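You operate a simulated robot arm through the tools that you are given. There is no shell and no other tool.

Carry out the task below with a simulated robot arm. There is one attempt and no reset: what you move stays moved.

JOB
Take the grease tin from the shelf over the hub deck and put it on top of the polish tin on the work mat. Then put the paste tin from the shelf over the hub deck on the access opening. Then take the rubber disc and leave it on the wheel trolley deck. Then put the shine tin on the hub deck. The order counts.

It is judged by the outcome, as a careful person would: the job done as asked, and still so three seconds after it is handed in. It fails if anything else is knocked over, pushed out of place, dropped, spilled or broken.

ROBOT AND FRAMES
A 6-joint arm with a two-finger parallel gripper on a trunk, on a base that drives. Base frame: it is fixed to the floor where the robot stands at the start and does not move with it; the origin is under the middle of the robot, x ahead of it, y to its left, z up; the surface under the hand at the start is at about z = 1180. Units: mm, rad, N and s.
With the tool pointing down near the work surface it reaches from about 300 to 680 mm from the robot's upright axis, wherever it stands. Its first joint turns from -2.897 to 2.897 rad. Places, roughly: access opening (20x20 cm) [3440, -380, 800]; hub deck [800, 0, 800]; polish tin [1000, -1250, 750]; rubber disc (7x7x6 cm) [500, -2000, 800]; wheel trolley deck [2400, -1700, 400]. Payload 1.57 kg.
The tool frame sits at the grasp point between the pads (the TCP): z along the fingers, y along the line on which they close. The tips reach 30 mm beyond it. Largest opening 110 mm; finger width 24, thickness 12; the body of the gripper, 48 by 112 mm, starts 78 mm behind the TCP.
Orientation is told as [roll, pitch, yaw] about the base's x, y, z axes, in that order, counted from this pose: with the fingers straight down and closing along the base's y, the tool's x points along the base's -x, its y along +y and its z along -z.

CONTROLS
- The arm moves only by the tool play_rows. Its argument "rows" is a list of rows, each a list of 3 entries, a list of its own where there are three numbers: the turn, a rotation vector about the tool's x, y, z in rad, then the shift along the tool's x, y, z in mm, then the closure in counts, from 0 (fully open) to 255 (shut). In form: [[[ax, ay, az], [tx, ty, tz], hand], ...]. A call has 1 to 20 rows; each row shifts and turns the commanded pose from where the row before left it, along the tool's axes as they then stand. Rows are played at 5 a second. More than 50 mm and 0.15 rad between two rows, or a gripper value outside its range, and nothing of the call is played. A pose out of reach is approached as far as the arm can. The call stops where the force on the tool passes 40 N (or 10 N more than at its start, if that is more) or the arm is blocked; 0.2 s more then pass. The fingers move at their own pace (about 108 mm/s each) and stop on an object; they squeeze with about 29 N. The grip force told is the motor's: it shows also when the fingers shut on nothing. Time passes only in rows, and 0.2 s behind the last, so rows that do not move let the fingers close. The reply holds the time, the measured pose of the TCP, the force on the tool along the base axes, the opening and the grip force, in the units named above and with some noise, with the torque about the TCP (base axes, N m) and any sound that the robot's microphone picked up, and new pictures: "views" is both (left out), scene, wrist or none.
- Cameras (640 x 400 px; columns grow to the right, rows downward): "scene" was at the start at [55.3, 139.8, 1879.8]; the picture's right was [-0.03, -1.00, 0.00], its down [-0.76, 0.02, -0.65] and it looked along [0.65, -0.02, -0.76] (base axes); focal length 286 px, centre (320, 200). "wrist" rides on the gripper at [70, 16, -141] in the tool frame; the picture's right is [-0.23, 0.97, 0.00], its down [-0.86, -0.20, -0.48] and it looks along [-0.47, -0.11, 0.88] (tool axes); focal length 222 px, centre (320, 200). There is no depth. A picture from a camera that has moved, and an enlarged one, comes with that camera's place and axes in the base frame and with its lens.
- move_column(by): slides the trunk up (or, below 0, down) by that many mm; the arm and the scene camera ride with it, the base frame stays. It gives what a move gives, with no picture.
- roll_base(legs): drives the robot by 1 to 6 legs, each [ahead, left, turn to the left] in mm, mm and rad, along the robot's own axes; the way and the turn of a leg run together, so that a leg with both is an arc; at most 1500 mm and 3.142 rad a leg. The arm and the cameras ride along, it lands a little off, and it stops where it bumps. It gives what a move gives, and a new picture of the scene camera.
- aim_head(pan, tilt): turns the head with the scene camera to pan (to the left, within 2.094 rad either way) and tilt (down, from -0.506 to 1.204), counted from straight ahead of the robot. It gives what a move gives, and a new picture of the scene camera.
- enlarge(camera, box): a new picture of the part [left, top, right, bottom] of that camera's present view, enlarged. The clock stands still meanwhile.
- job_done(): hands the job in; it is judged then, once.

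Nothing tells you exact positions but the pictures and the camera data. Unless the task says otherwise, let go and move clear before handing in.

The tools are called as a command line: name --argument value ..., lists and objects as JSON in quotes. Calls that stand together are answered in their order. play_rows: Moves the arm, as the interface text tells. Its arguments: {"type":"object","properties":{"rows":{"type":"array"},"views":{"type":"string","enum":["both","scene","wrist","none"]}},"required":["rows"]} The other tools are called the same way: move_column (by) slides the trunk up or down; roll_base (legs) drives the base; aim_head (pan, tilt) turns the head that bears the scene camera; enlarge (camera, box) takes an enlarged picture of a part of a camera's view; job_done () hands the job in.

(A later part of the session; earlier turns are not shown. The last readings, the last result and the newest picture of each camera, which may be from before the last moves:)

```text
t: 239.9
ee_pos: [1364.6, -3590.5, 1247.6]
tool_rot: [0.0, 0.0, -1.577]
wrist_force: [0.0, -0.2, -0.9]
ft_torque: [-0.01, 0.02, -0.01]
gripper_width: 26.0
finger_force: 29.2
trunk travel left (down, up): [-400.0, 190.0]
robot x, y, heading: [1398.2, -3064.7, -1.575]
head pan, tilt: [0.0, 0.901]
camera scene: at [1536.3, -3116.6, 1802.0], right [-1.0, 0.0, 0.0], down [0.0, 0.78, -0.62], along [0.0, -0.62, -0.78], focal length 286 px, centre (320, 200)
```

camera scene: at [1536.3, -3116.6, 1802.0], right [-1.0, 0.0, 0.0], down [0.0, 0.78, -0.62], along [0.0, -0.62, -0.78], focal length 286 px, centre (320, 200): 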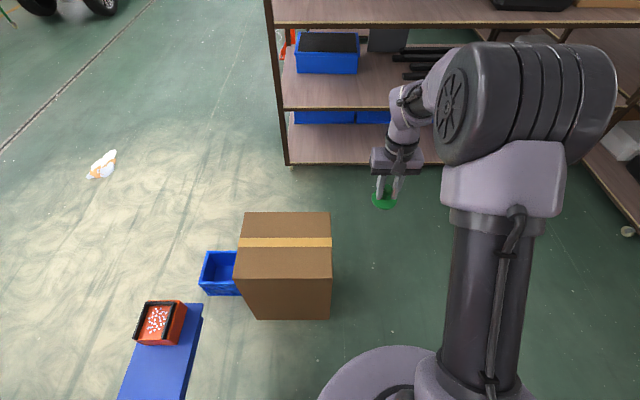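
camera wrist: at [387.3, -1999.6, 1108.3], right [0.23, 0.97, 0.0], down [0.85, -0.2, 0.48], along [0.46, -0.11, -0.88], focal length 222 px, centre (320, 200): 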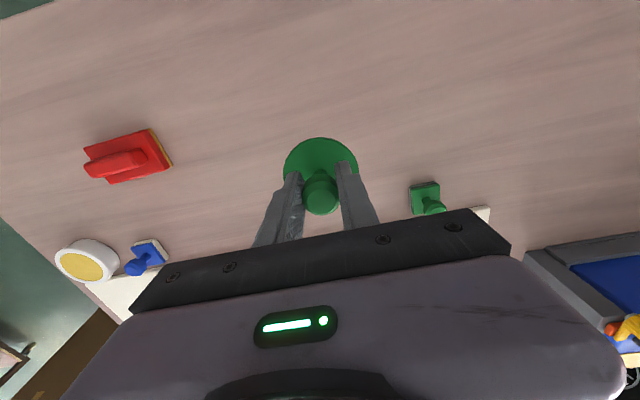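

roll_base --legs '[[-1360, 0, 0], [0, 0, 1.573]]'

aim_head --pan 0.0 --tilt 0.7

enlarge --camera "scene" --box '[240, 100, 480, 250]'

```text
t: 250.5
ee_pos: [1939.4, -1731.0, 1246.9]
tool_rot: [0.002, 0.0, -0.008]
wrist_force: [-0.3, 0.4, -0.4]
ft_torque: [0.01, 0.03, 0.0]
gripper_width: 26.3
finger_force: 28.4
trunk travel left (down, up): [-400.0, 190.0]
robot x, y, heading: [1407.3, -1696.8, -0.011]
head pan, tilt: [0.0, 0.901]
camera scene: at [1466.8, -1551.9, 1802.1], right [-0.01, -1.0, 0.0], down [-0.78, 0.01, -0.62], along [0.62, -0.01, -0.78], focal length 286 px, centre (320, 200)
```

scene: 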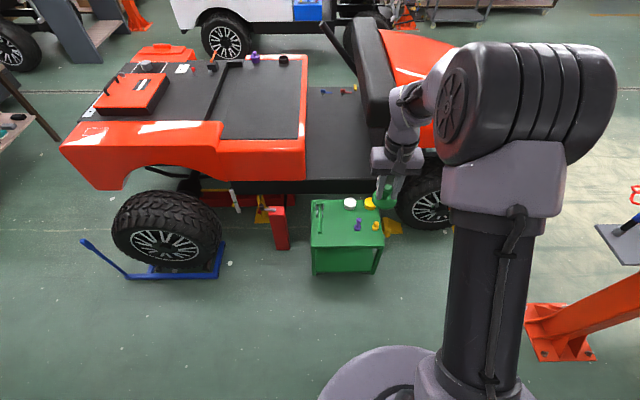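

```text
t: 251.3
ee_pos: [1939.6, -1730.8, 1246.8]
tool_rot: [-0.001, 0.001, -0.008]
wrist_force: [-0.1, 0.5, -1.2]
ft_torque: [0.0, 0.02, 0.0]
gripper_width: 26.0
finger_force: 29.1
trunk travel left (down, up): [-400.0, 190.0]
robot x, y, heading: [1408.8, -1696.3, -0.01]
head pan, tilt: [0.0, 0.7]
camera scene: at [1476.3, -1552.1, 1818.2], right [-0.01, -1.0, 0.0], down [-0.64, 0.01, -0.76], along [0.76, -0.01, -0.64], focal length 286 px, centre (320, 200)
```

scene: 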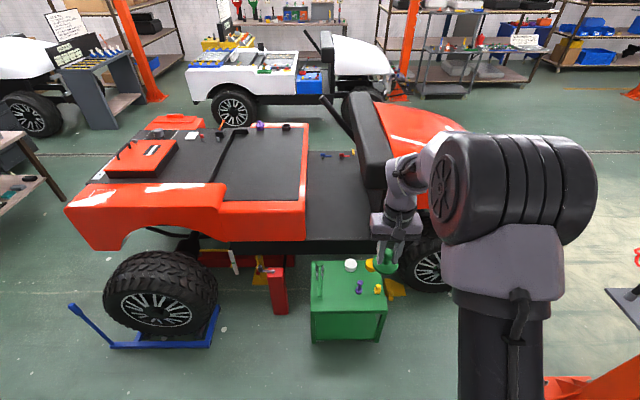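

```text
2.67 times, centred on (360, 175) of scene
camera zoom: at [1476.3, -1552.1, 1818.2], right [-0.01, -1.0, 0.0], down [-0.64, 0.01, -0.76], along [0.76, -0.01, -0.64], focal length 762 px, centre (213, 267)
```

zoom: 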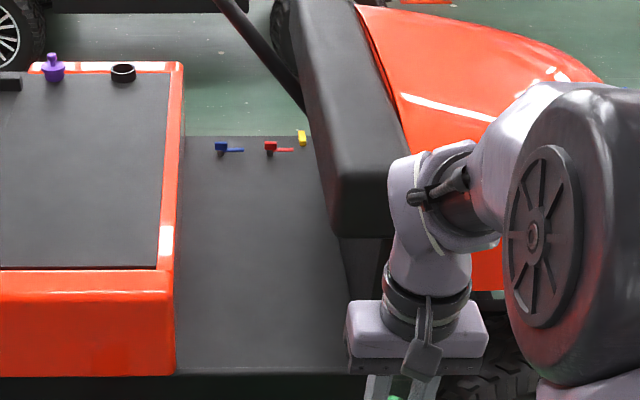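

The green trolley top carries a green bar, white and yellow discs, purple and yellow pieces. I zoom in for a free spot.

enlarge --camera "scene" --box '[295, 245, 405, 325]'

```text
5.00 times, centred on (350, 285) of scene
camera zoom: at [1476.3, -1552.1, 1818.2], right [-0.01, -1.0, 0.0], down [-0.64, 0.01, -0.76], along [0.76, -0.01, -0.64], focal length 1430 px, centre (170, -225)
```

zoom: 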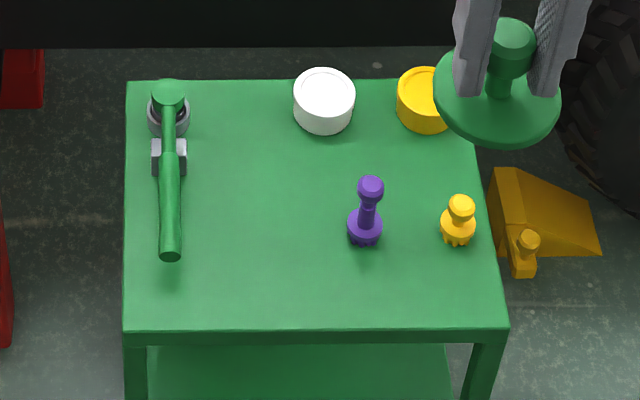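

Free spot on the trolley deck: about (2370, -1671) between the hammer and the purple piece; deck at z 400 spans x 2253–2576. I drive up so the hand will hang over it, then lower the trunk.

roll_base --legs '[[440, 64, 0.01]]'

move_column --by -400

aim_head --pan 0.0 --tilt 0.9

enlarge --camera "scene" --box '[260, 140, 460, 265]'

```text
t: 254.0
ee_pos: [2378.1, -1661.4, 1246.0]
tool_rot: [-0.002, 0.003, 0.003]
wrist_force: [0.3, -0.9, 0.0]
ft_torque: [0.02, 0.02, -0.03]
gripper_width: 25.9
finger_force: 29.0
trunk travel left (down, up): [-400.0, 190.0]
robot x, y, heading: [1849.0, -1630.1, 0.002]
head pan, tilt: [0.0, 0.7]
camera scene: at [1913.4, -1488.6, 1818.2], right [0.0, -1.0, 0.0], down [-0.64, 0.0, -0.76], along [0.76, 0.0, -0.64], focal length 286 px, centre (320, 200)
```

scene: 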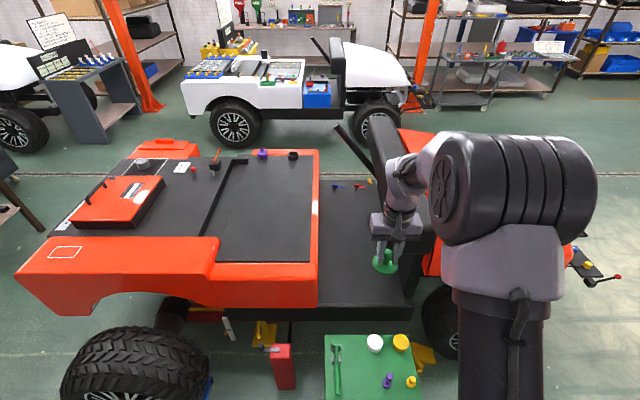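

```text
t: 257.8
ee_pos: [2378.1, -1660.6, 847.4]
tool_rot: [0.001, 0.001, 0.002]
wrist_force: [-0.9, -0.1, -0.6]
ft_torque: [0.04, 0.01, -0.01]
gripper_width: 26.3
finger_force: 29.3
trunk travel left (down, up): [0.0, 590.0]
robot x, y, heading: [1851.1, -1631.1, 0.007]
head pan, tilt: [0.0, 0.7]
```

```text
t: 258.5
ee_pos: [2378.6, -1662.4, 846.0]
tool_rot: [-0.001, -0.001, 0.002]
wrist_force: [0.1, 0.3, -0.6]
ft_torque: [0.0, -0.02, -0.03]
gripper_width: 26.4
finger_force: 29.0
trunk travel left (down, up): [0.0, 590.0]
robot x, y, heading: [1852.3, -1627.2, 0.002]
head pan, tilt: [0.0, 0.901]
camera scene: at [1903.3, -1488.7, 1402.1], right [0.0, -1.0, 0.0], down [-0.78, 0.0, -0.62], along [0.62, 0.0, -0.78], focal length 286 px, centre (320, 200)
```

scene: 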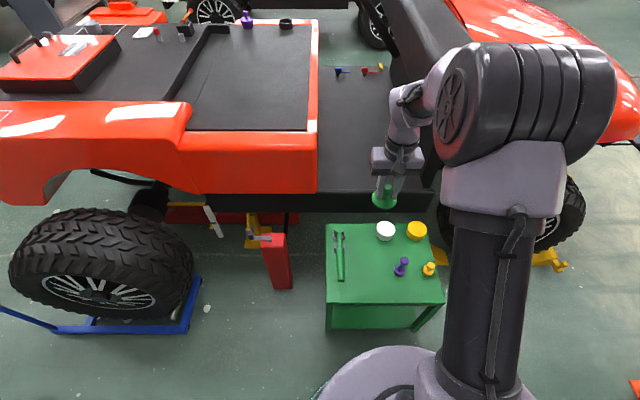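

```text
3.20 times, centred on (360, 202) of scene
camera zoom: at [1903.3, -1488.7, 1402.1], right [0.0, -1.0, 0.0], down [-0.78, 0.0, -0.62], along [0.62, 0.0, -0.78], focal length 915 px, centre (192, 192)
```

zoom: 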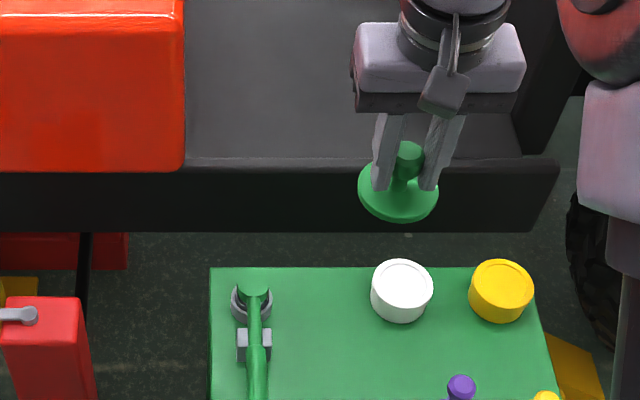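

The layout is consistent. I centre over the free spot and lower the arm toward the deck in stages.

play_rows --rows '[[[0, 0, 0], [8, -10.5, 20], 255], [[0, 0, 0], [0, 0, 40], 255], [[0, 0, 0], [0, 0, 40], 255], [[0, 0, 0], [0, 0, 40], 255], [[0, 0, 0], [0, 0, 40], 255], [[0, 0, 0], [0, 0, 40], 255], [[0, 0, 0], [0, 0, 0], 255]]'

```text
t: 260.1
ee_pos: [2370.9, -1673.1, 625.0]
tool_rot: [0.0, -0.002, 0.001]
wrist_force: [0.1, 0.1, 0.0]
ft_torque: [0.0, 0.01, -0.02]
gripper_width: 26.4
finger_force: 28.9
trunk travel left (down, up): [0.0, 590.0]
robot x, y, heading: [1851.3, -1627.7, 0.0]
head pan, tilt: [0.0, 0.901]
camera scene: at [1903.5, -1488.8, 1402.1], right [0.0, -1.0, 0.0], down [-0.78, 0.0, -0.62], along [0.62, 0.0, -0.78], focal length 286 px, centre (320, 200)
camera wrist: at [2300.5, -1657.0, 766.5], right [0.23, 0.97, 0.0], down [0.86, -0.2, 0.48], along [0.47, -0.11, -0.88], focal length 222 px, centre (320, 200)
```

scene: 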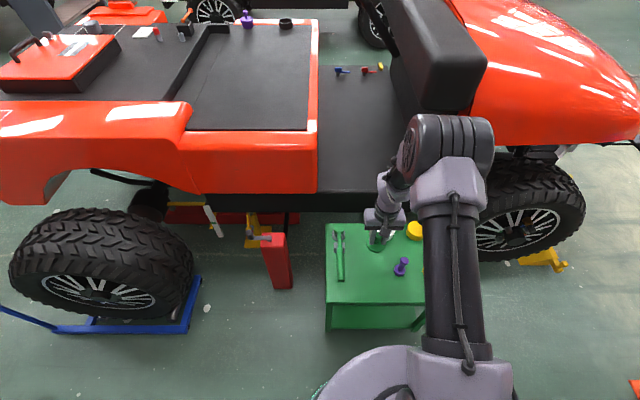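
wrist: 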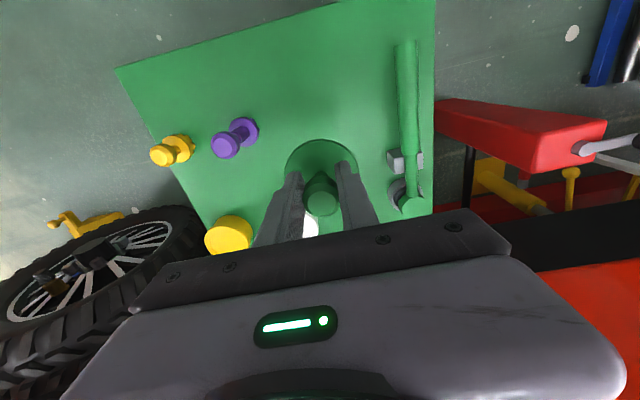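

play_rows --rows '[[[0, 0, 0], [0, 0, 40], 255], [[0, 0, 0], [0, 0, 40], 255], [[0, 0, 0], [0, 0, 40], 255], [[0, 0, 0], [0, 0, 32], 255], [[0, 0, 0], [0, 0, 0], 255]]'

enlarge --camera "scene" --box '[310, 190, 470, 310]'

```text
t: 261.2
ee_pos: [2370.5, -1673.4, 478.2]
tool_rot: [-0.001, -0.005, 0.001]
wrist_force: [-10.3, 0.4, 28.5]
ft_torque: [0.02, 0.07, -0.01]
gripper_width: 26.4
finger_force: 29.2
trunk travel left (down, up): [0.0, 590.0]
robot x, y, heading: [1850.1, -1632.0, 0.003]
head pan, tilt: [0.0, 0.901]
stopped in row 5: the force on the tool passed its limit at 78 N (the readings are from after the stop); the commanded pose is now the measured one
camera scene: at [1900.0, -1488.6, 1402.5], right [0.0, -1.0, 0.0], down [-0.78, 0.0, -0.62], along [0.62, 0.0, -0.78], focal length 286 px, centre (320, 200)
camera wrist: at [2300.2, -1656.9, 618.6], right [0.23, 0.97, 0.0], down [0.85, -0.2, 0.48], along [0.47, -0.11, -0.88], focal length 222 px, centre (320, 200)
```

scene: 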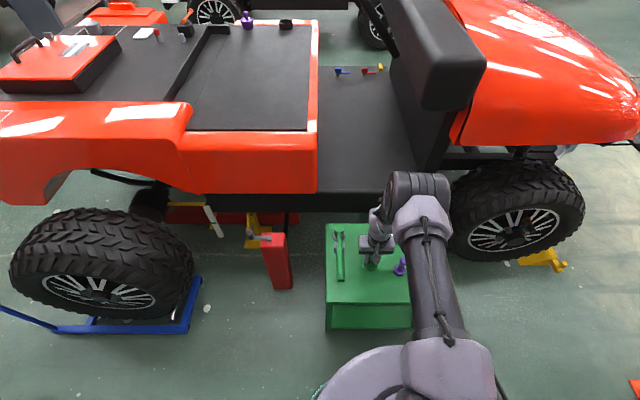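
wrist: 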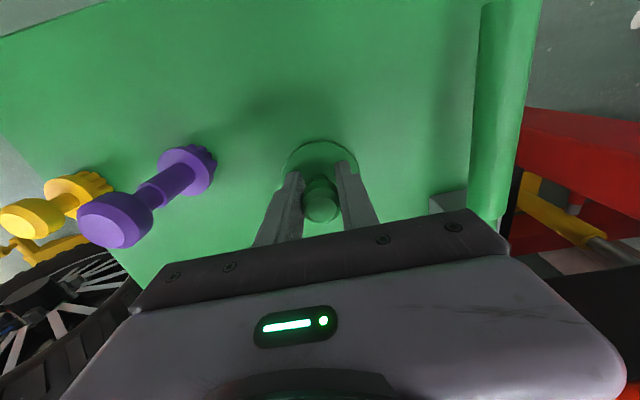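

```text
3.33 times, centred on (390, 250) of scene
camera zoom: at [1900.0, -1488.6, 1402.5], right [0.0, -1.0, 0.0], down [-0.78, 0.0, -0.62], along [0.62, 0.0, -0.78], focal length 953 px, centre (87, 33)
```

zoom: 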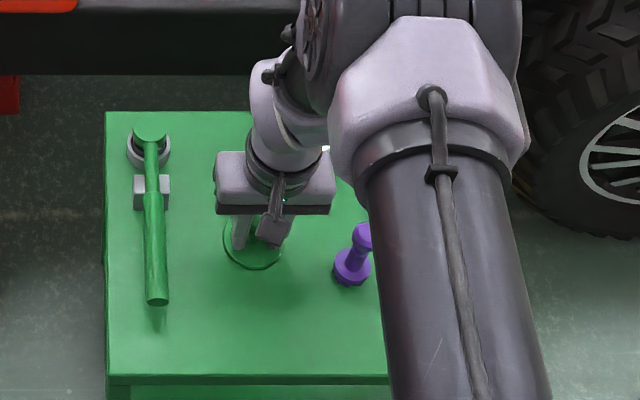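

Contact came earlier than expected (deck is nearer z 430) and the move stopped; the disc is resting on the deck between hammer and purple piece. I ease off a couple of millimetres to relieve the force.

play_rows --rows '[[[0, 0, 0], [0, 0, -1.0], 255], [[0, 0, 0], [0, 0, 0], 255]]' --views "none"

```text
t: 261.8
ee_pos: [2371.1, -1673.1, 477.5]
tool_rot: [-0.001, -0.004, 0.003]
wrist_force: [-7.3, 0.1, 21.0]
ft_torque: [0.02, -0.05, 0.0]
gripper_width: 26.1
finger_force: 29.0
trunk travel left (down, up): [0.0, 590.0]
robot x, y, heading: [1851.0, -1629.4, -0.002]
head pan, tilt: [0.0, 0.901]
```

play_rows --rows '[[[0, 0, 0], [0, 0, -1.8], 255], [[0, 0, 0], [0, 0, 0], 255]]' --views "none"

```text
t: 262.4
ee_pos: [2372.9, -1672.8, 478.2]
tool_rot: [0.001, -0.004, 0.002]
wrist_force: [-0.6, -0.2, -0.6]
ft_torque: [0.03, 0.01, -0.01]
gripper_width: 26.1
finger_force: 29.0
trunk travel left (down, up): [0.0, 590.0]
robot x, y, heading: [1849.4, -1630.1, 0.005]
head pan, tilt: [0.0, 0.901]
```

play_rows --rows '[[[0, 0, 0], [0, 0, 0.8], 255], [[0, 0, 0], [0, 0, 0], 255], [[0, 0, 0], [0, 0, 0], 200], [[0, 0, 0], [0, 0, 0], 150], [[0, 0, 0], [0, 0, 0], 120], [[0, 0, 0], [0, 0, 0], 120]]'

enlarge --camera "scene" --box '[310, 190, 470, 310]'

```text
t: 263.8
ee_pos: [2372.9, -1673.2, 478.7]
tool_rot: [0.0, -0.003, 0.001]
wrist_force: [-1.0, -0.3, 0.4]
ft_torque: [0.0, -0.01, 0.0]
gripper_width: 57.8
finger_force: 0.2
trunk travel left (down, up): [0.0, 590.0]
robot x, y, heading: [1850.7, -1629.0, 0.001]
head pan, tilt: [0.0, 0.901]
camera scene: at [1903.1, -1488.8, 1402.1], right [0.0, -1.0, 0.0], down [-0.78, 0.0, -0.62], along [0.62, 0.0, -0.78], focal length 286 px, centre (320, 200)
camera wrist: at [2301.3, -1656.9, 618.9], right [0.23, 0.97, 0.0], down [0.85, -0.2, 0.48], along [0.47, -0.11, -0.88], focal length 222 px, centre (320, 200)
```

scene: 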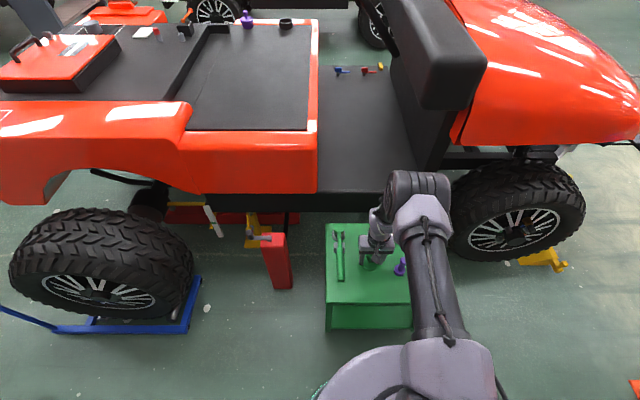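
wrist: 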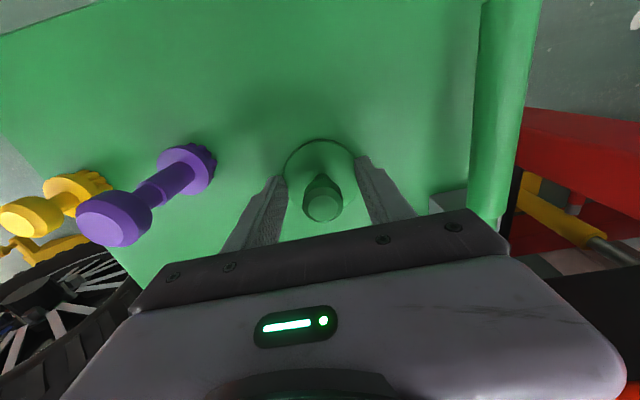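

```text
3.33 times, centred on (390, 250) of scene
camera zoom: at [1903.1, -1488.8, 1402.1], right [0.0, -1.0, 0.0], down [-0.78, 0.0, -0.62], along [0.62, 0.0, -0.78], focal length 953 px, centre (87, 33)
```

zoom: 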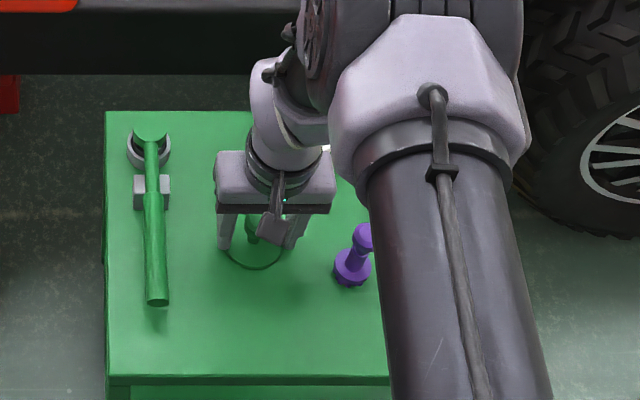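

The disc stands on the trolley deck. I lift straight up clear of it.

play_rows --rows '[[[0, 0, 0], [0, 0, -15], 120], [[0, 0, 0], [0, 0, -40], 120], [[0, 0, 0], [0, 0, -40], 120], [[0, 0, 0], [0, 0, -40], 60], [[0, 0, 0], [0, 0, -40], 0], [[0, 0, 0], [0, 0, -40], 0], [[0, 0, 0], [0, 0, -40], 0], [[0, 0, 0], [0, 0, -40], 0], [[0, 0, 0], [0, 0, -40], 0], [[0, 0, 0], [0, 0, -36], 0], [[0, 0, 0], [0, 0, 0], 0]]'

enlarge --camera "scene" --box '[310, 200, 470, 320]'

```text
t: 266.2
ee_pos: [2369.8, -1671.9, 849.2]
tool_rot: [0.001, -0.003, 0.0]
wrist_force: [0.6, -0.7, -0.4]
ft_torque: [-0.01, -0.01, 0.01]
gripper_width: 109.8
finger_force: 0.0
trunk travel left (down, up): [0.0, 590.0]
robot x, y, heading: [1851.2, -1630.7, -0.005]
head pan, tilt: [0.0, 0.901]
camera scene: at [1903.0, -1488.7, 1402.1], right [0.0, -1.0, 0.0], down [-0.78, 0.0, -0.62], along [0.62, 0.0, -0.78], focal length 286 px, centre (320, 200)
camera wrist: at [2300.3, -1656.8, 989.7], right [0.23, 0.97, 0.0], down [0.85, -0.2, 0.48], along [0.47, -0.11, -0.88], focal length 222 px, centre (320, 200)
```

scene: 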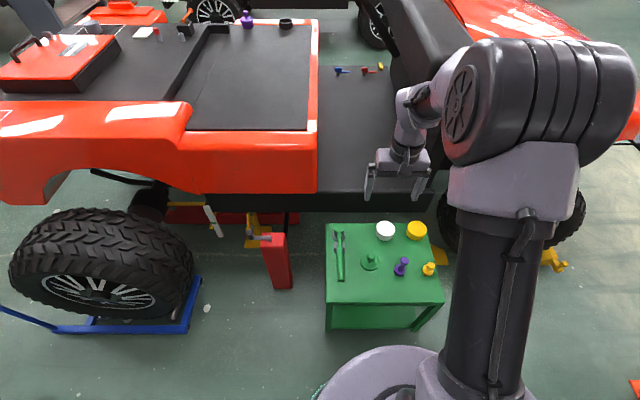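
wrist: 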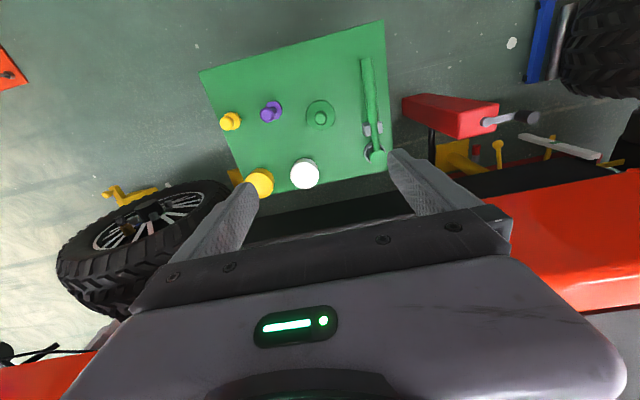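

```text
3.33 times, centred on (390, 260) of scene
camera zoom: at [1903.0, -1488.7, 1402.1], right [0.0, -1.0, 0.0], down [-0.78, 0.0, -0.62], along [0.62, 0.0, -0.78], focal length 953 px, centre (87, 0)
```

zoom: 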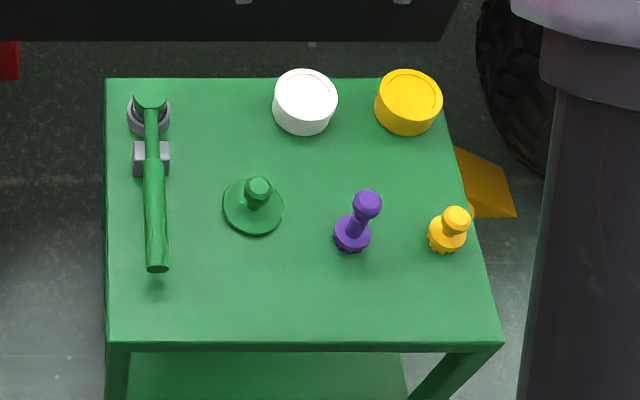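

The disc stands neatly on the trolley, nothing else disturbed. Last item: the black SHINE tin from the shelf to the hub deck. I raise the trunk and drive back to the shelf.

move_column --by 475

roll_base --legs '[[-440, 0, 0], [0, 0, 1.571], [1500, 0, 0], [65, 0, 0]]'

```text
refused: 475 is not a number from -400 to 400
```

```text
t: 280.3
ee_pos: [1459.1, 453.5, 847.7]
tool_rot: [0.002, -0.003, 1.566]
wrist_force: [0.3, -0.5, -0.2]
ft_torque: [0.0, -0.03, -0.02]
gripper_width: 110.1
finger_force: 0.0
trunk travel left (down, up): [0.0, 590.0]
robot x, y, heading: [1412.0, -70.5, 1.563]
head pan, tilt: [0.0, 0.901]
camera scene: at [1271.7, -8.1, 1402.0], right [1.0, 0.0, 0.0], down [0.0, -0.78, -0.62], along [0.0, 0.62, -0.78], focal length 286 px, centre (320, 200)
```

scene: 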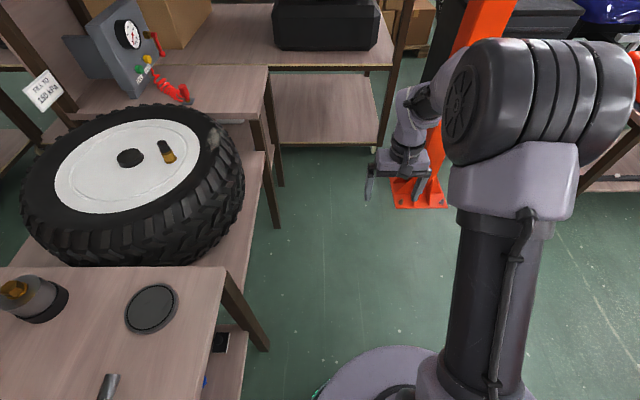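

The trunk move was refused (400 mm limit) and I drove with it low, but nothing was touched. Now I raise it in two steps before turning toward the shelf.

move_column --by 400

move_column --by 75

roll_base --legs '[[0, 0, 1.577], [60, 0, 0]]'

aim_head --pan 0.0 --tilt 0.85

enlarge --camera "scene" --box '[260, 120, 420, 220]'

```text
t: 284.2
ee_pos: [1458.3, 453.8, 1247.9]
tool_rot: [0.0, -0.004, 1.566]
wrist_force: [-0.2, -0.3, -0.2]
ft_torque: [-0.02, -0.01, 0.02]
gripper_width: 110.0
finger_force: 0.1
trunk travel left (down, up): [-400.0, 190.0]
robot x, y, heading: [1413.9, -63.1, 1.567]
head pan, tilt: [0.0, 0.901]
```

```text
t: 285.3
ee_pos: [1458.1, 453.8, 1322.4]
tool_rot: [-0.001, -0.004, 1.565]
wrist_force: [0.3, -0.5, -0.4]
ft_torque: [0.03, 0.03, -0.04]
gripper_width: 109.9
finger_force: 0.0
trunk travel left (down, up): [-475.0, 115.0]
robot x, y, heading: [1414.8, -66.5, 1.565]
head pan, tilt: [0.0, 0.901]
```

```text
t: 290.1
ee_pos: [832.3, -21.0, 1324.5]
tool_rot: [0.001, -0.001, 3.136]
wrist_force: [-0.6, -0.1, -0.6]
ft_torque: [-0.02, 0.0, 0.0]
gripper_width: 109.8
finger_force: 0.1
trunk travel left (down, up): [-475.0, 115.0]
robot x, y, heading: [1351.1, -67.4, 3.136]
head pan, tilt: [0.0, 0.901]
camera scene: at [1294.1, -204.0, 1877.0], right [0.01, 1.0, 0.0], down [0.78, 0.0, -0.62], along [-0.62, 0.0, -0.78], focal length 286 px, centre (320, 200)
```

scene: 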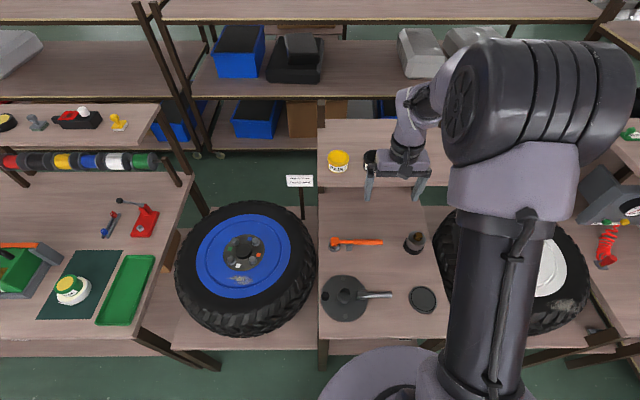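

```text
t: 290.7
ee_pos: [832.6, -21.5, 1323.4]
tool_rot: [-0.001, -0.002, 3.137]
wrist_force: [1.0, 0.5, 0.0]
ft_torque: [0.0, -0.01, -0.01]
gripper_width: 110.0
finger_force: 0.1
trunk travel left (down, up): [-475.0, 115.0]
robot x, y, heading: [1353.2, -67.6, 3.137]
head pan, tilt: [0.0, 0.85]
camera scene: at [1292.5, -203.9, 1880.9], right [0.01, 1.0, 0.0], down [0.75, 0.0, -0.66], along [-0.66, 0.0, -0.75], focal length 286 px, centre (320, 200)
```

scene: 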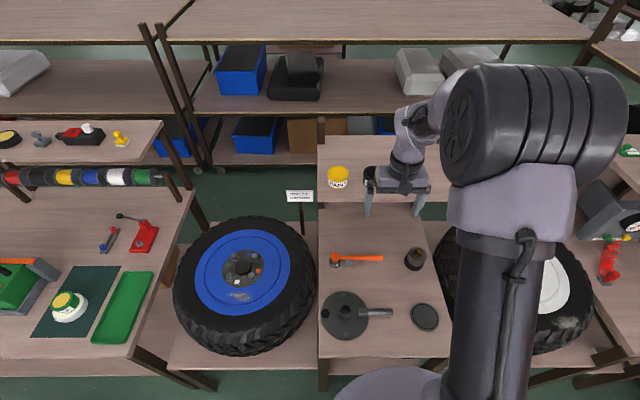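

```text
4.00 times, centred on (340, 170) of scene
camera zoom: at [1292.5, -203.9, 1880.9], right [0.01, 1.0, 0.0], down [0.75, 0.0, -0.66], along [-0.66, 0.0, -0.75], focal length 1144 px, centre (240, 320)
```

zoom: 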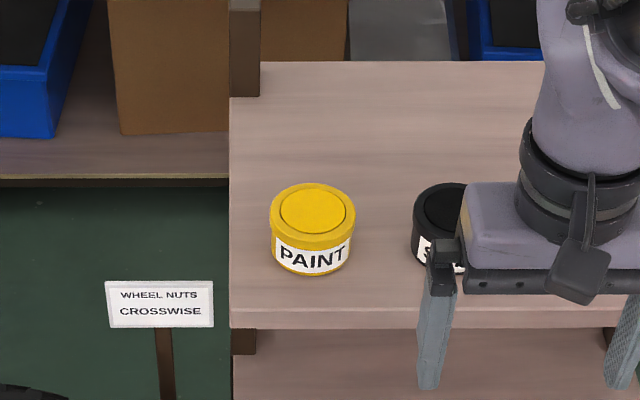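

SHINE is at about (596, -22). I tilt the hand again and reach over it.

play_rows --rows '[[[0, -0.15, 0], [0, 0, 0], 0], [[0, -0.15, 0], [0, 0, 0], 0], [[0, -0.15, 0], [0, 0, 0], 0], [[0, 0, 0], [-30.97, 0.3, 24.95], 0], [[0, 0, 0], [-30.97, 0.3, 24.95], 0], [[0, 0, 0], [-30.97, 0.3, 24.95], 0], [[0, 0, 0], [-30.97, 0.3, 24.95], 0], [[0, 0, 0], [-30.97, 0.3, 24.95], 0], [[0, 0, 0], [-30.97, 0.3, 24.95], 30], [[0, 0, 0], [0, 0, 0], 30], [[0, 0, 0], [0, 0, 0], 30]]'

enlarge --camera "wrist" --box '[160, 60, 480, 260]'

enlarge --camera "scene" --box '[300, 120, 460, 220]'

```text
t: 293.1
ee_pos: [599.8, -21.5, 1269.4]
tool_rot: [-0.001, -0.452, 3.137]
wrist_force: [-0.1, 0.0, -0.1]
ft_torque: [-0.01, -0.01, 0.0]
gripper_width: 97.0
finger_force: 0.1
trunk travel left (down, up): [-475.0, 115.0]
robot x, y, heading: [1358.2, -69.0, 3.14]
head pan, tilt: [0.0, 0.85]
camera scene: at [1292.3, -204.0, 1880.9], right [0.01, 1.0, 0.0], down [0.75, 0.0, -0.66], along [-0.66, 0.0, -0.75], focal length 286 px, centre (320, 200)
camera wrist: at [724.6, -38.7, 1365.4], right [-0.21, -0.97, 0.1], down [-0.56, 0.2, 0.8], along [-0.8, 0.11, -0.59], focal length 222 px, centre (320, 200)
```

scene: 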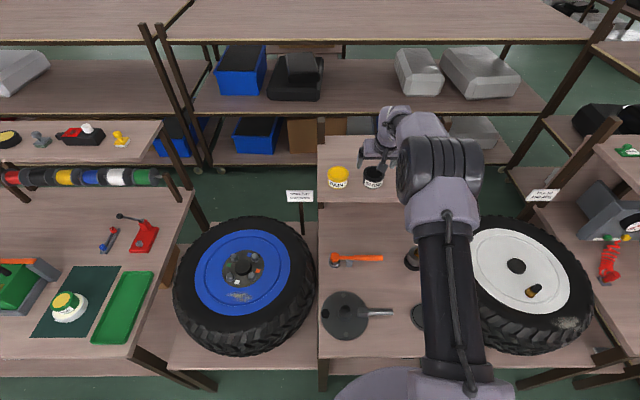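
wrist: 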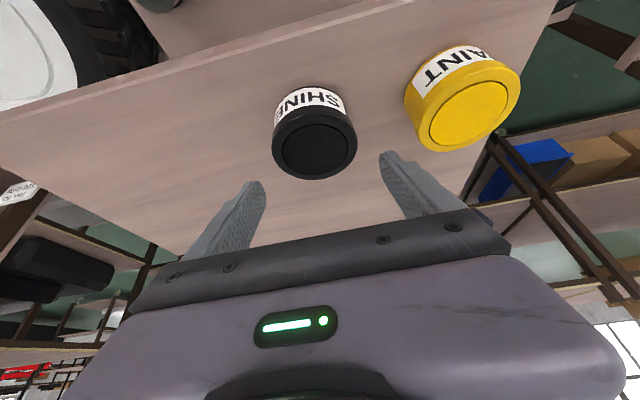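

```text
2.00 times, centred on (320, 160) of wrist
camera zoom: at [724.6, -38.7, 1365.4], right [-0.21, -0.97, 0.1], down [-0.56, 0.2, 0.8], along [-0.8, 0.11, -0.59], focal length 444 px, centre (320, 280)
```

zoom: 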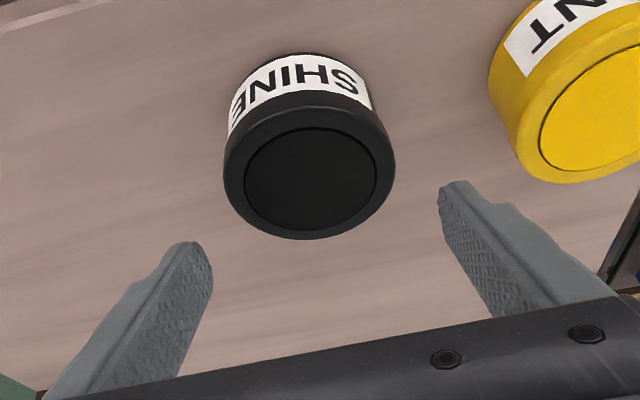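

```text
4.00 times, centred on (380, 170) of scene
camera zoom: at [1292.3, -204.0, 1880.9], right [0.01, 1.0, 0.0], down [0.75, 0.0, -0.66], along [-0.66, 0.0, -0.75], focal length 1144 px, centre (80, 320)
```

zoom: 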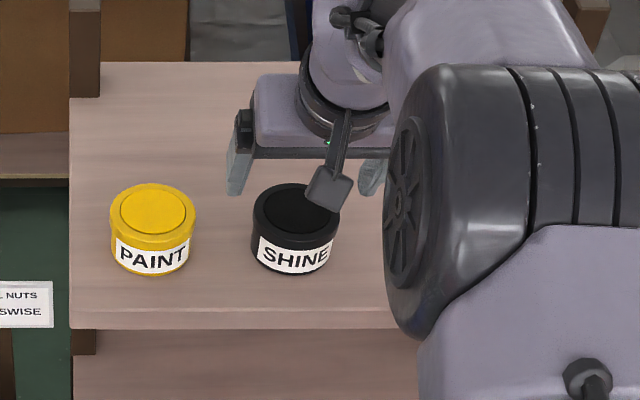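

Aligned over SHINE. I descend 50 mm and close.

play_rows --rows '[[[0, 0, 0], [10.9, 0, 22.5], 30], [[0, 0, 0], [10.9, 0, 22.5], 30], [[0, 0, 0], [0, 0, 0], 30], [[0, 0, 0], [0, 0, 0], 120], [[0, 0, 0], [0, 0, 0], 255], [[0, 0, 0], [0, 0, 0], 255], [[0, 0, 0], [0, 0, 0], 255], [[0, 0, 0], [0, 0, 0], 255]]' --views "wrist"

```text
t: 294.9
ee_pos: [601.6, -22.2, 1220.1]
tool_rot: [0.001, -0.453, 3.136]
wrist_force: [1.7, -0.5, 1.5]
ft_torque: [-0.18, 0.03, 0.04]
gripper_width: 71.2
finger_force: 29.1
trunk travel left (down, up): [-475.0, 115.0]
robot x, y, heading: [1357.3, -66.7, 3.14]
head pan, tilt: [0.0, 0.85]
camera wrist: at [726.1, -38.9, 1316.2], right [-0.21, -0.97, 0.1], down [-0.56, 0.2, 0.8], along [-0.8, 0.11, -0.59], focal length 222 px, centre (320, 200)
```

wrist: 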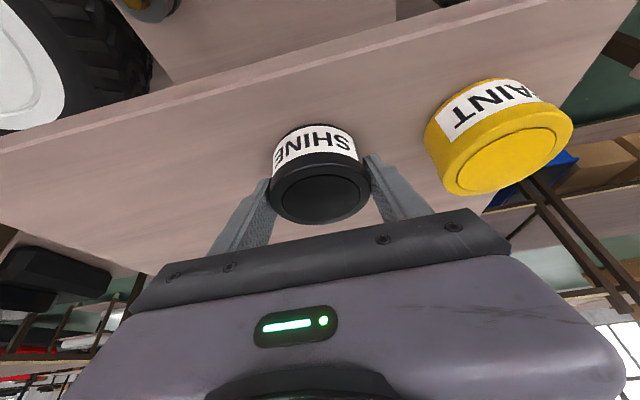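

SHINE is gripped. I lift it, retract, and back the base slightly so the arm works at a comfortable reach over the hub deck.

play_rows --rows '[[[0, 0, 0], [-4.35, 0, -9.0], 255], [[0, 0, 0], [-10.9, 0, -22.5], 255], [[0, 0, 0], [-13, 0, -27], 255], [[0, 0, 0], [-17.4, 0, -36], 255], [[0, 0, 0], [31.5, 0, -15.2], 255], [[0, 0, 0], [36, 0, -17.4], 255], [[0, 0, 0], [36, 0, -17.4], 255], [[0, 0, 0], [36, 0, -17.4], 255], [[0, 0, 0], [36, 0, -17.4], 255], [[0, 0, 0], [36, 0, -17.4], 255], [[0, 0, 0], [0, 0, 0], 255]]' --views "wrist"

roll_base --legs '[[-90, -67, 0]]'

enlarge --camera "scene" --box '[280, 170, 440, 330]'

```text
t: 297.3
ee_pos: [835.8, -22.3, 1323.9]
tool_rot: [0.0, -0.454, 3.137]
wrist_force: [-0.4, 0.9, -1.7]
ft_torque: [0.02, -0.03, 0.02]
gripper_width: 71.2
finger_force: 28.9
trunk travel left (down, up): [-475.0, 115.0]
robot x, y, heading: [1351.7, -64.4, 3.138]
head pan, tilt: [0.0, 0.85]
camera wrist: at [960.2, -40.2, 1420.4], right [-0.21, -0.97, 0.1], down [-0.56, 0.2, 0.8], along [-0.8, 0.11, -0.59], focal length 222 px, centre (320, 200)
```

wrist: 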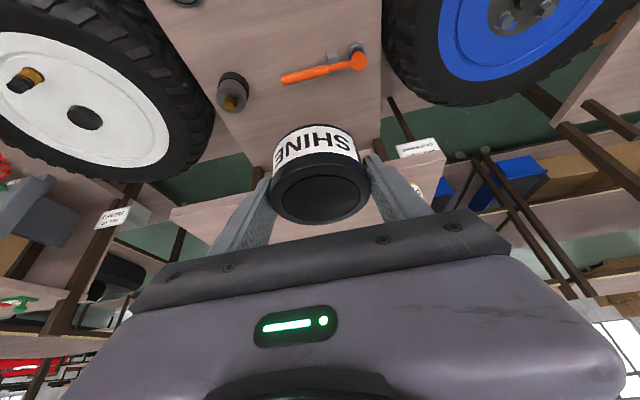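

```text
t: 298.5
ee_pos: [925.8, 42.0, 1324.3]
tool_rot: [-0.001, -0.455, 3.136]
wrist_force: [-0.7, 0.1, -2.1]
ft_torque: [0.0, 0.0, -0.01]
gripper_width: 71.3
finger_force: 29.0
trunk travel left (down, up): [-475.0, 115.0]
robot x, y, heading: [1440.0, -1.8, 3.136]
head pan, tilt: [0.0, 0.85]
camera scene: at [1382.7, -137.4, 1880.9], right [0.0, 1.0, 0.0], down [0.75, 0.0, -0.66], along [-0.66, 0.0, -0.75], focal length 286 px, centre (320, 200)
```

scene: 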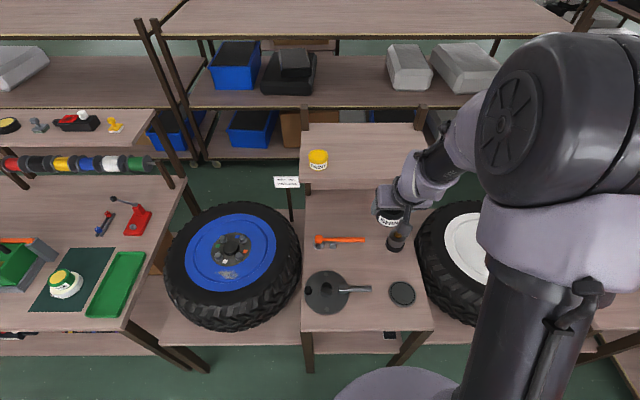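

```text
2.50 times, centred on (360, 250) of scene
camera zoom: at [1382.7, -137.4, 1880.9], right [0.0, 1.0, 0.0], down [0.75, 0.0, -0.66], along [-0.66, 0.0, -0.75], focal length 715 px, centre (220, 75)
```

zoom: 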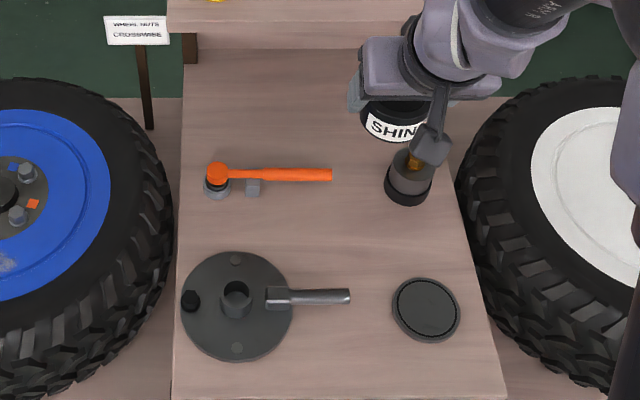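

The free area around (797, 50) is clear of hammer, cup, disc and rod. I lower the trunk and extend over that spot.

move_column --by -370

play_rows --rows '[[[0, 0, 0], [-37.2, -2.43, 18.0], 255], [[0, 0, 0], [-37.2, -2.43, 18.0], 255], [[0, 0, 0], [-37.2, -2.43, 18.0], 255], [[0, 0, 0], [0, 0, 0], 255]]'

enlarge --camera "scene" --box '[280, 130, 440, 290]'

```text
t: 302.1
ee_pos: [924.9, 42.4, 954.8]
tool_rot: [-0.001, -0.455, 3.136]
wrist_force: [0.2, 0.1, -2.7]
ft_torque: [0.01, -0.02, 0.0]
gripper_width: 71.3
finger_force: 29.1
trunk travel left (down, up): [-105.0, 485.0]
robot x, y, heading: [1442.5, 2.3, 3.133]
head pan, tilt: [0.0, 0.85]
```

```text
t: 303.1
ee_pos: [800.8, 50.6, 954.3]
tool_rot: [0.0, -0.45, 3.136]
wrist_force: [0.8, 0.5, -2.5]
ft_torque: [0.03, -0.02, 0.0]
gripper_width: 71.4
finger_force: 28.8
trunk travel left (down, up): [-105.0, 485.0]
robot x, y, heading: [1442.6, -0.7, 3.139]
head pan, tilt: [0.0, 0.85]
camera scene: at [1382.6, -137.4, 1511.0], right [0.0, 1.0, 0.0], down [0.75, 0.0, -0.66], along [-0.66, 0.0, -0.75], focal length 286 px, centre (320, 200)
camera wrist: at [925.9, 33.7, 1051.0], right [-0.21, -0.97, 0.1], down [-0.56, 0.2, 0.8], along [-0.8, 0.11, -0.59], focal length 222 px, centre (320, 200)
```

scene: 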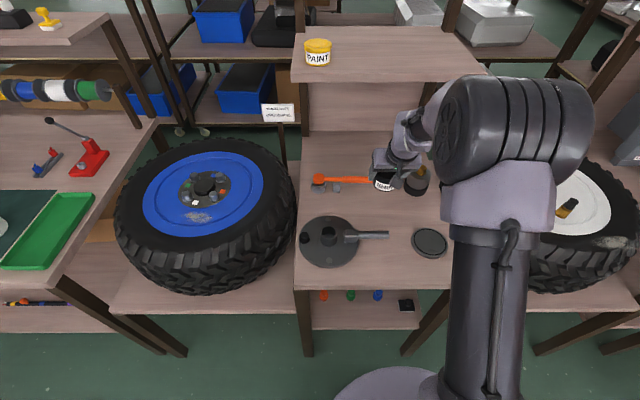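
wrist: 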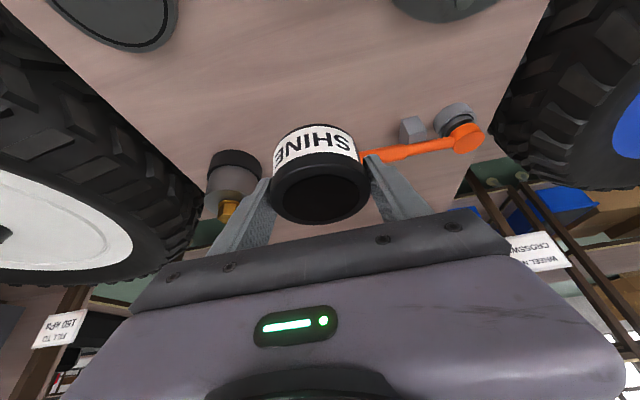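

```text
2.50 times, centred on (360, 210) of scene
camera zoom: at [1382.6, -137.4, 1511.0], right [0.0, 1.0, 0.0], down [0.75, 0.0, -0.66], along [-0.66, 0.0, -0.75], focal length 715 px, centre (220, 175)
```

zoom: 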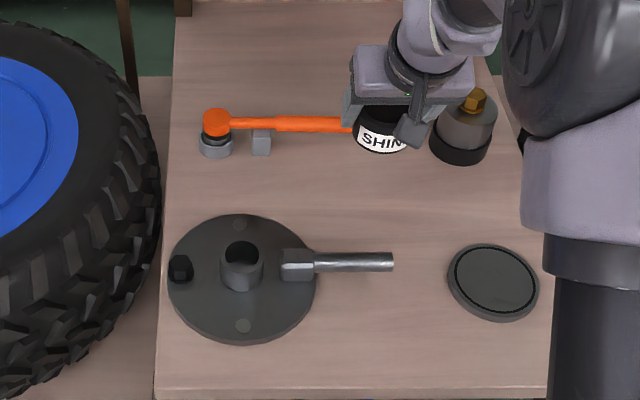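

The tin hovers over the clear spot. I lower to z 880, then in small force-checked steps since the deck height is uncertain.

play_rows --rows '[[[0, 0, 0], [10.9, 0, 22.5], 255], [[0, 0, 0], [10.9, 0, 22.5], 255], [[0, 0, 0], [10.9, 0, 22.5], 255], [[0, 0, 0], [0, 0, 0], 255]]'

enlarge --camera "scene" --box '[300, 130, 460, 250]'

```text
t: 304.1
ee_pos: [802.1, 49.3, 880.3]
tool_rot: [-0.001, -0.454, 3.138]
wrist_force: [-0.3, 0.3, -2.6]
ft_torque: [-0.01, 0.02, -0.01]
gripper_width: 71.1
finger_force: 28.6
trunk travel left (down, up): [-105.0, 485.0]
robot x, y, heading: [1446.7, 1.5, 3.138]
head pan, tilt: [0.0, 0.85]
camera scene: at [1382.6, -137.4, 1511.0], right [0.0, 1.0, 0.0], down [0.75, 0.0, -0.66], along [-0.66, 0.0, -0.75], focal length 286 px, centre (320, 200)
camera wrist: at [925.8, 33.3, 976.1], right [-0.21, -0.97, 0.1], down [-0.56, 0.2, 0.8], along [-0.8, 0.11, -0.59], focal length 222 px, centre (320, 200)
```

scene: 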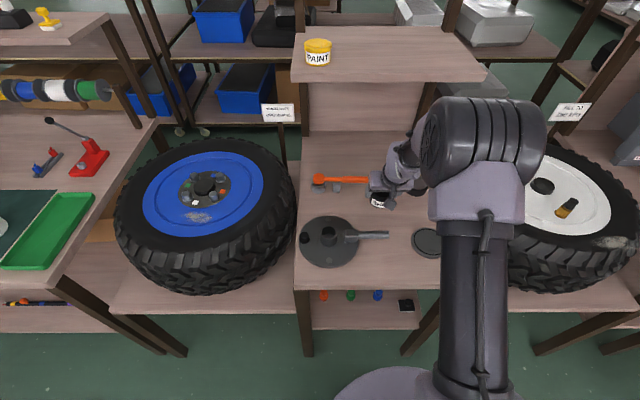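
wrist: 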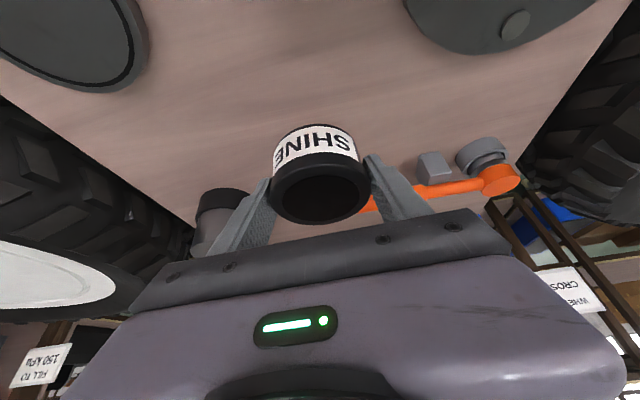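

```text
3.33 times, centred on (380, 190) of scene
camera zoom: at [1382.6, -137.4, 1511.0], right [0.0, 1.0, 0.0], down [0.75, 0.0, -0.66], along [-0.66, 0.0, -0.75], focal length 953 px, centre (120, 233)
```

zoom: 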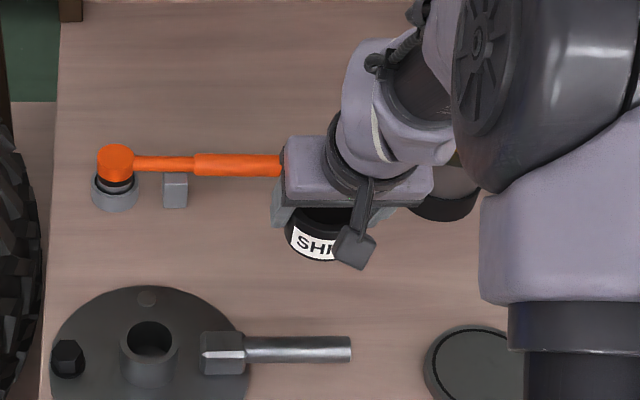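

play_rows --rows '[[[0, 0, 0], [2.6, 0, 5.4], 255], [[0, 0, 0], [2.6, 0, 5.4], 255], [[0, 0, 0], [2.6, 0, 5.4], 255], [[0, 0, 0], [2.6, 0, 5.4], 255], [[0, 0, 0], [0, 0, 0], 255]]' --views "none"

```text
t: 305.3
ee_pos: [801.5, 51.1, 855.4]
tool_rot: [-0.001, -0.453, 3.138]
wrist_force: [-0.5, 0.1, -2.4]
ft_torque: [-0.01, 0.0, 0.01]
gripper_width: 71.3
finger_force: 28.9
trunk travel left (down, up): [-105.0, 485.0]
robot x, y, heading: [1443.4, -0.9, 3.135]
head pan, tilt: [0.0, 0.85]
```

play_rows --rows '[[[0, 0, 0], [1.3, 0, 2.7], 255], [[0, 0, 0], [1.3, 0, 2.7], 255], [[0, 0, 0], [0.65, 0, 1.35], 255], [[0, 0, 0], [0, 0, 0], 255]]' --views "none"

```text
t: 306.3
ee_pos: [801.1, 51.3, 847.8]
tool_rot: [0.0, -0.453, 3.139]
wrist_force: [0.0, -0.2, -2.9]
ft_torque: [0.0, 0.01, -0.01]
gripper_width: 71.3
finger_force: 28.7
trunk travel left (down, up): [-105.0, 485.0]
robot x, y, heading: [1445.5, -1.8, 3.141]
head pan, tilt: [0.0, 0.85]
```

Still no contact; I continue in small steps.

play_rows --rows '[[[0, 0, 0], [0.87, 0, 1.8], 255], [[0, 0, 0], [0.65, 0, 1.35], 255], [[0, 0, 0], [0.65, 0, 1.35], 255], [[0, 0, 0], [0, 0, 0], 255]]' --views "none"

```text
t: 307.3
ee_pos: [802.0, 51.5, 843.3]
tool_rot: [0.0, -0.453, 3.136]
wrist_force: [-0.4, 0.1, -2.2]
ft_torque: [0.0, 0.0, -0.01]
gripper_width: 71.2
finger_force: 29.1
trunk travel left (down, up): [-105.0, 485.0]
robot x, y, heading: [1444.8, 0.2, 3.139]
head pan, tilt: [0.0, 0.85]
```

play_rows --rows '[[[0, 0, 0], [0.65, 0, 1.35], 255], [[0, 0, 0], [0.65, 0, 1.35], 255], [[0, 0, 0], [0.65, 0, 1.35], 255], [[0, 0, 0], [0, 0, 0], 255]]' --views "scene"

enlarge --camera "scene" --box '[330, 160, 430, 235]'

```text
t: 308.3
ee_pos: [801.9, 51.2, 838.6]
tool_rot: [0.001, -0.452, 3.137]
wrist_force: [-0.6, -0.7, -2.9]
ft_torque: [-0.03, 0.03, -0.02]
gripper_width: 71.2
finger_force: 28.9
trunk travel left (down, up): [-105.0, 485.0]
robot x, y, heading: [1442.0, 1.4, 3.135]
head pan, tilt: [0.0, 0.85]
camera scene: at [1382.6, -137.4, 1511.0], right [0.0, 1.0, 0.0], down [0.75, 0.0, -0.66], along [-0.66, 0.0, -0.75], focal length 286 px, centre (320, 200)
```

scene: 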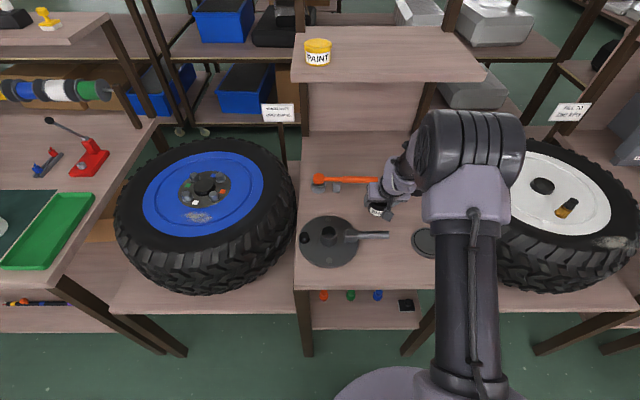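

```text
5.33 times, centred on (380, 198) of scene
camera zoom: at [1382.6, -137.4, 1511.0], right [0.0, 1.0, 0.0], down [0.75, 0.0, -0.66], along [-0.66, 0.0, -0.75], focal length 1525 px, centre (0, 213)
```

zoom: 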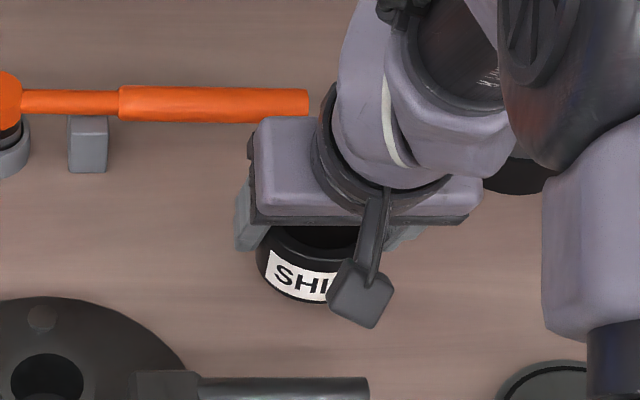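

play_rows --rows '[[[0, 0, 0], [0.87, 0, 1.8], 255], [[0, 0, 0], [0.87, 0, 1.8], 255], [[0, 0, 0], [0.87, 0, 1.8], 255], [[0, 0, 0], [0, 0, 0], 255]]' --views "none"

```text
t: 309.3
ee_pos: [801.7, 50.5, 832.1]
tool_rot: [0.0, -0.456, 3.137]
wrist_force: [0.4, -0.2, -3.4]
ft_torque: [-0.01, -0.03, 0.0]
gripper_width: 71.2
finger_force: 29.1
trunk travel left (down, up): [-105.0, 485.0]
robot x, y, heading: [1443.7, -2.0, 3.135]
head pan, tilt: [0.0, 0.85]
```

play_rows --rows '[[[0, 0, 0], [0.87, 0, 1.8], 255], [[0, 0, 0], [0.87, 0, 1.8], 255], [[0, 0, 0], [0.87, 0, 1.8], 255], [[0, 0, 0], [0, 0, 0], 255]]' --views "none"

```text
t: 310.3
ee_pos: [802.0, 50.2, 825.4]
tool_rot: [0.001, -0.452, 3.14]
wrist_force: [-0.5, 0.0, -2.5]
ft_torque: [0.02, -0.03, 0.01]
gripper_width: 71.3
finger_force: 29.7
trunk travel left (down, up): [-105.0, 485.0]
robot x, y, heading: [1441.2, 0.2, 3.131]
head pan, tilt: [0.0, 0.85]
```

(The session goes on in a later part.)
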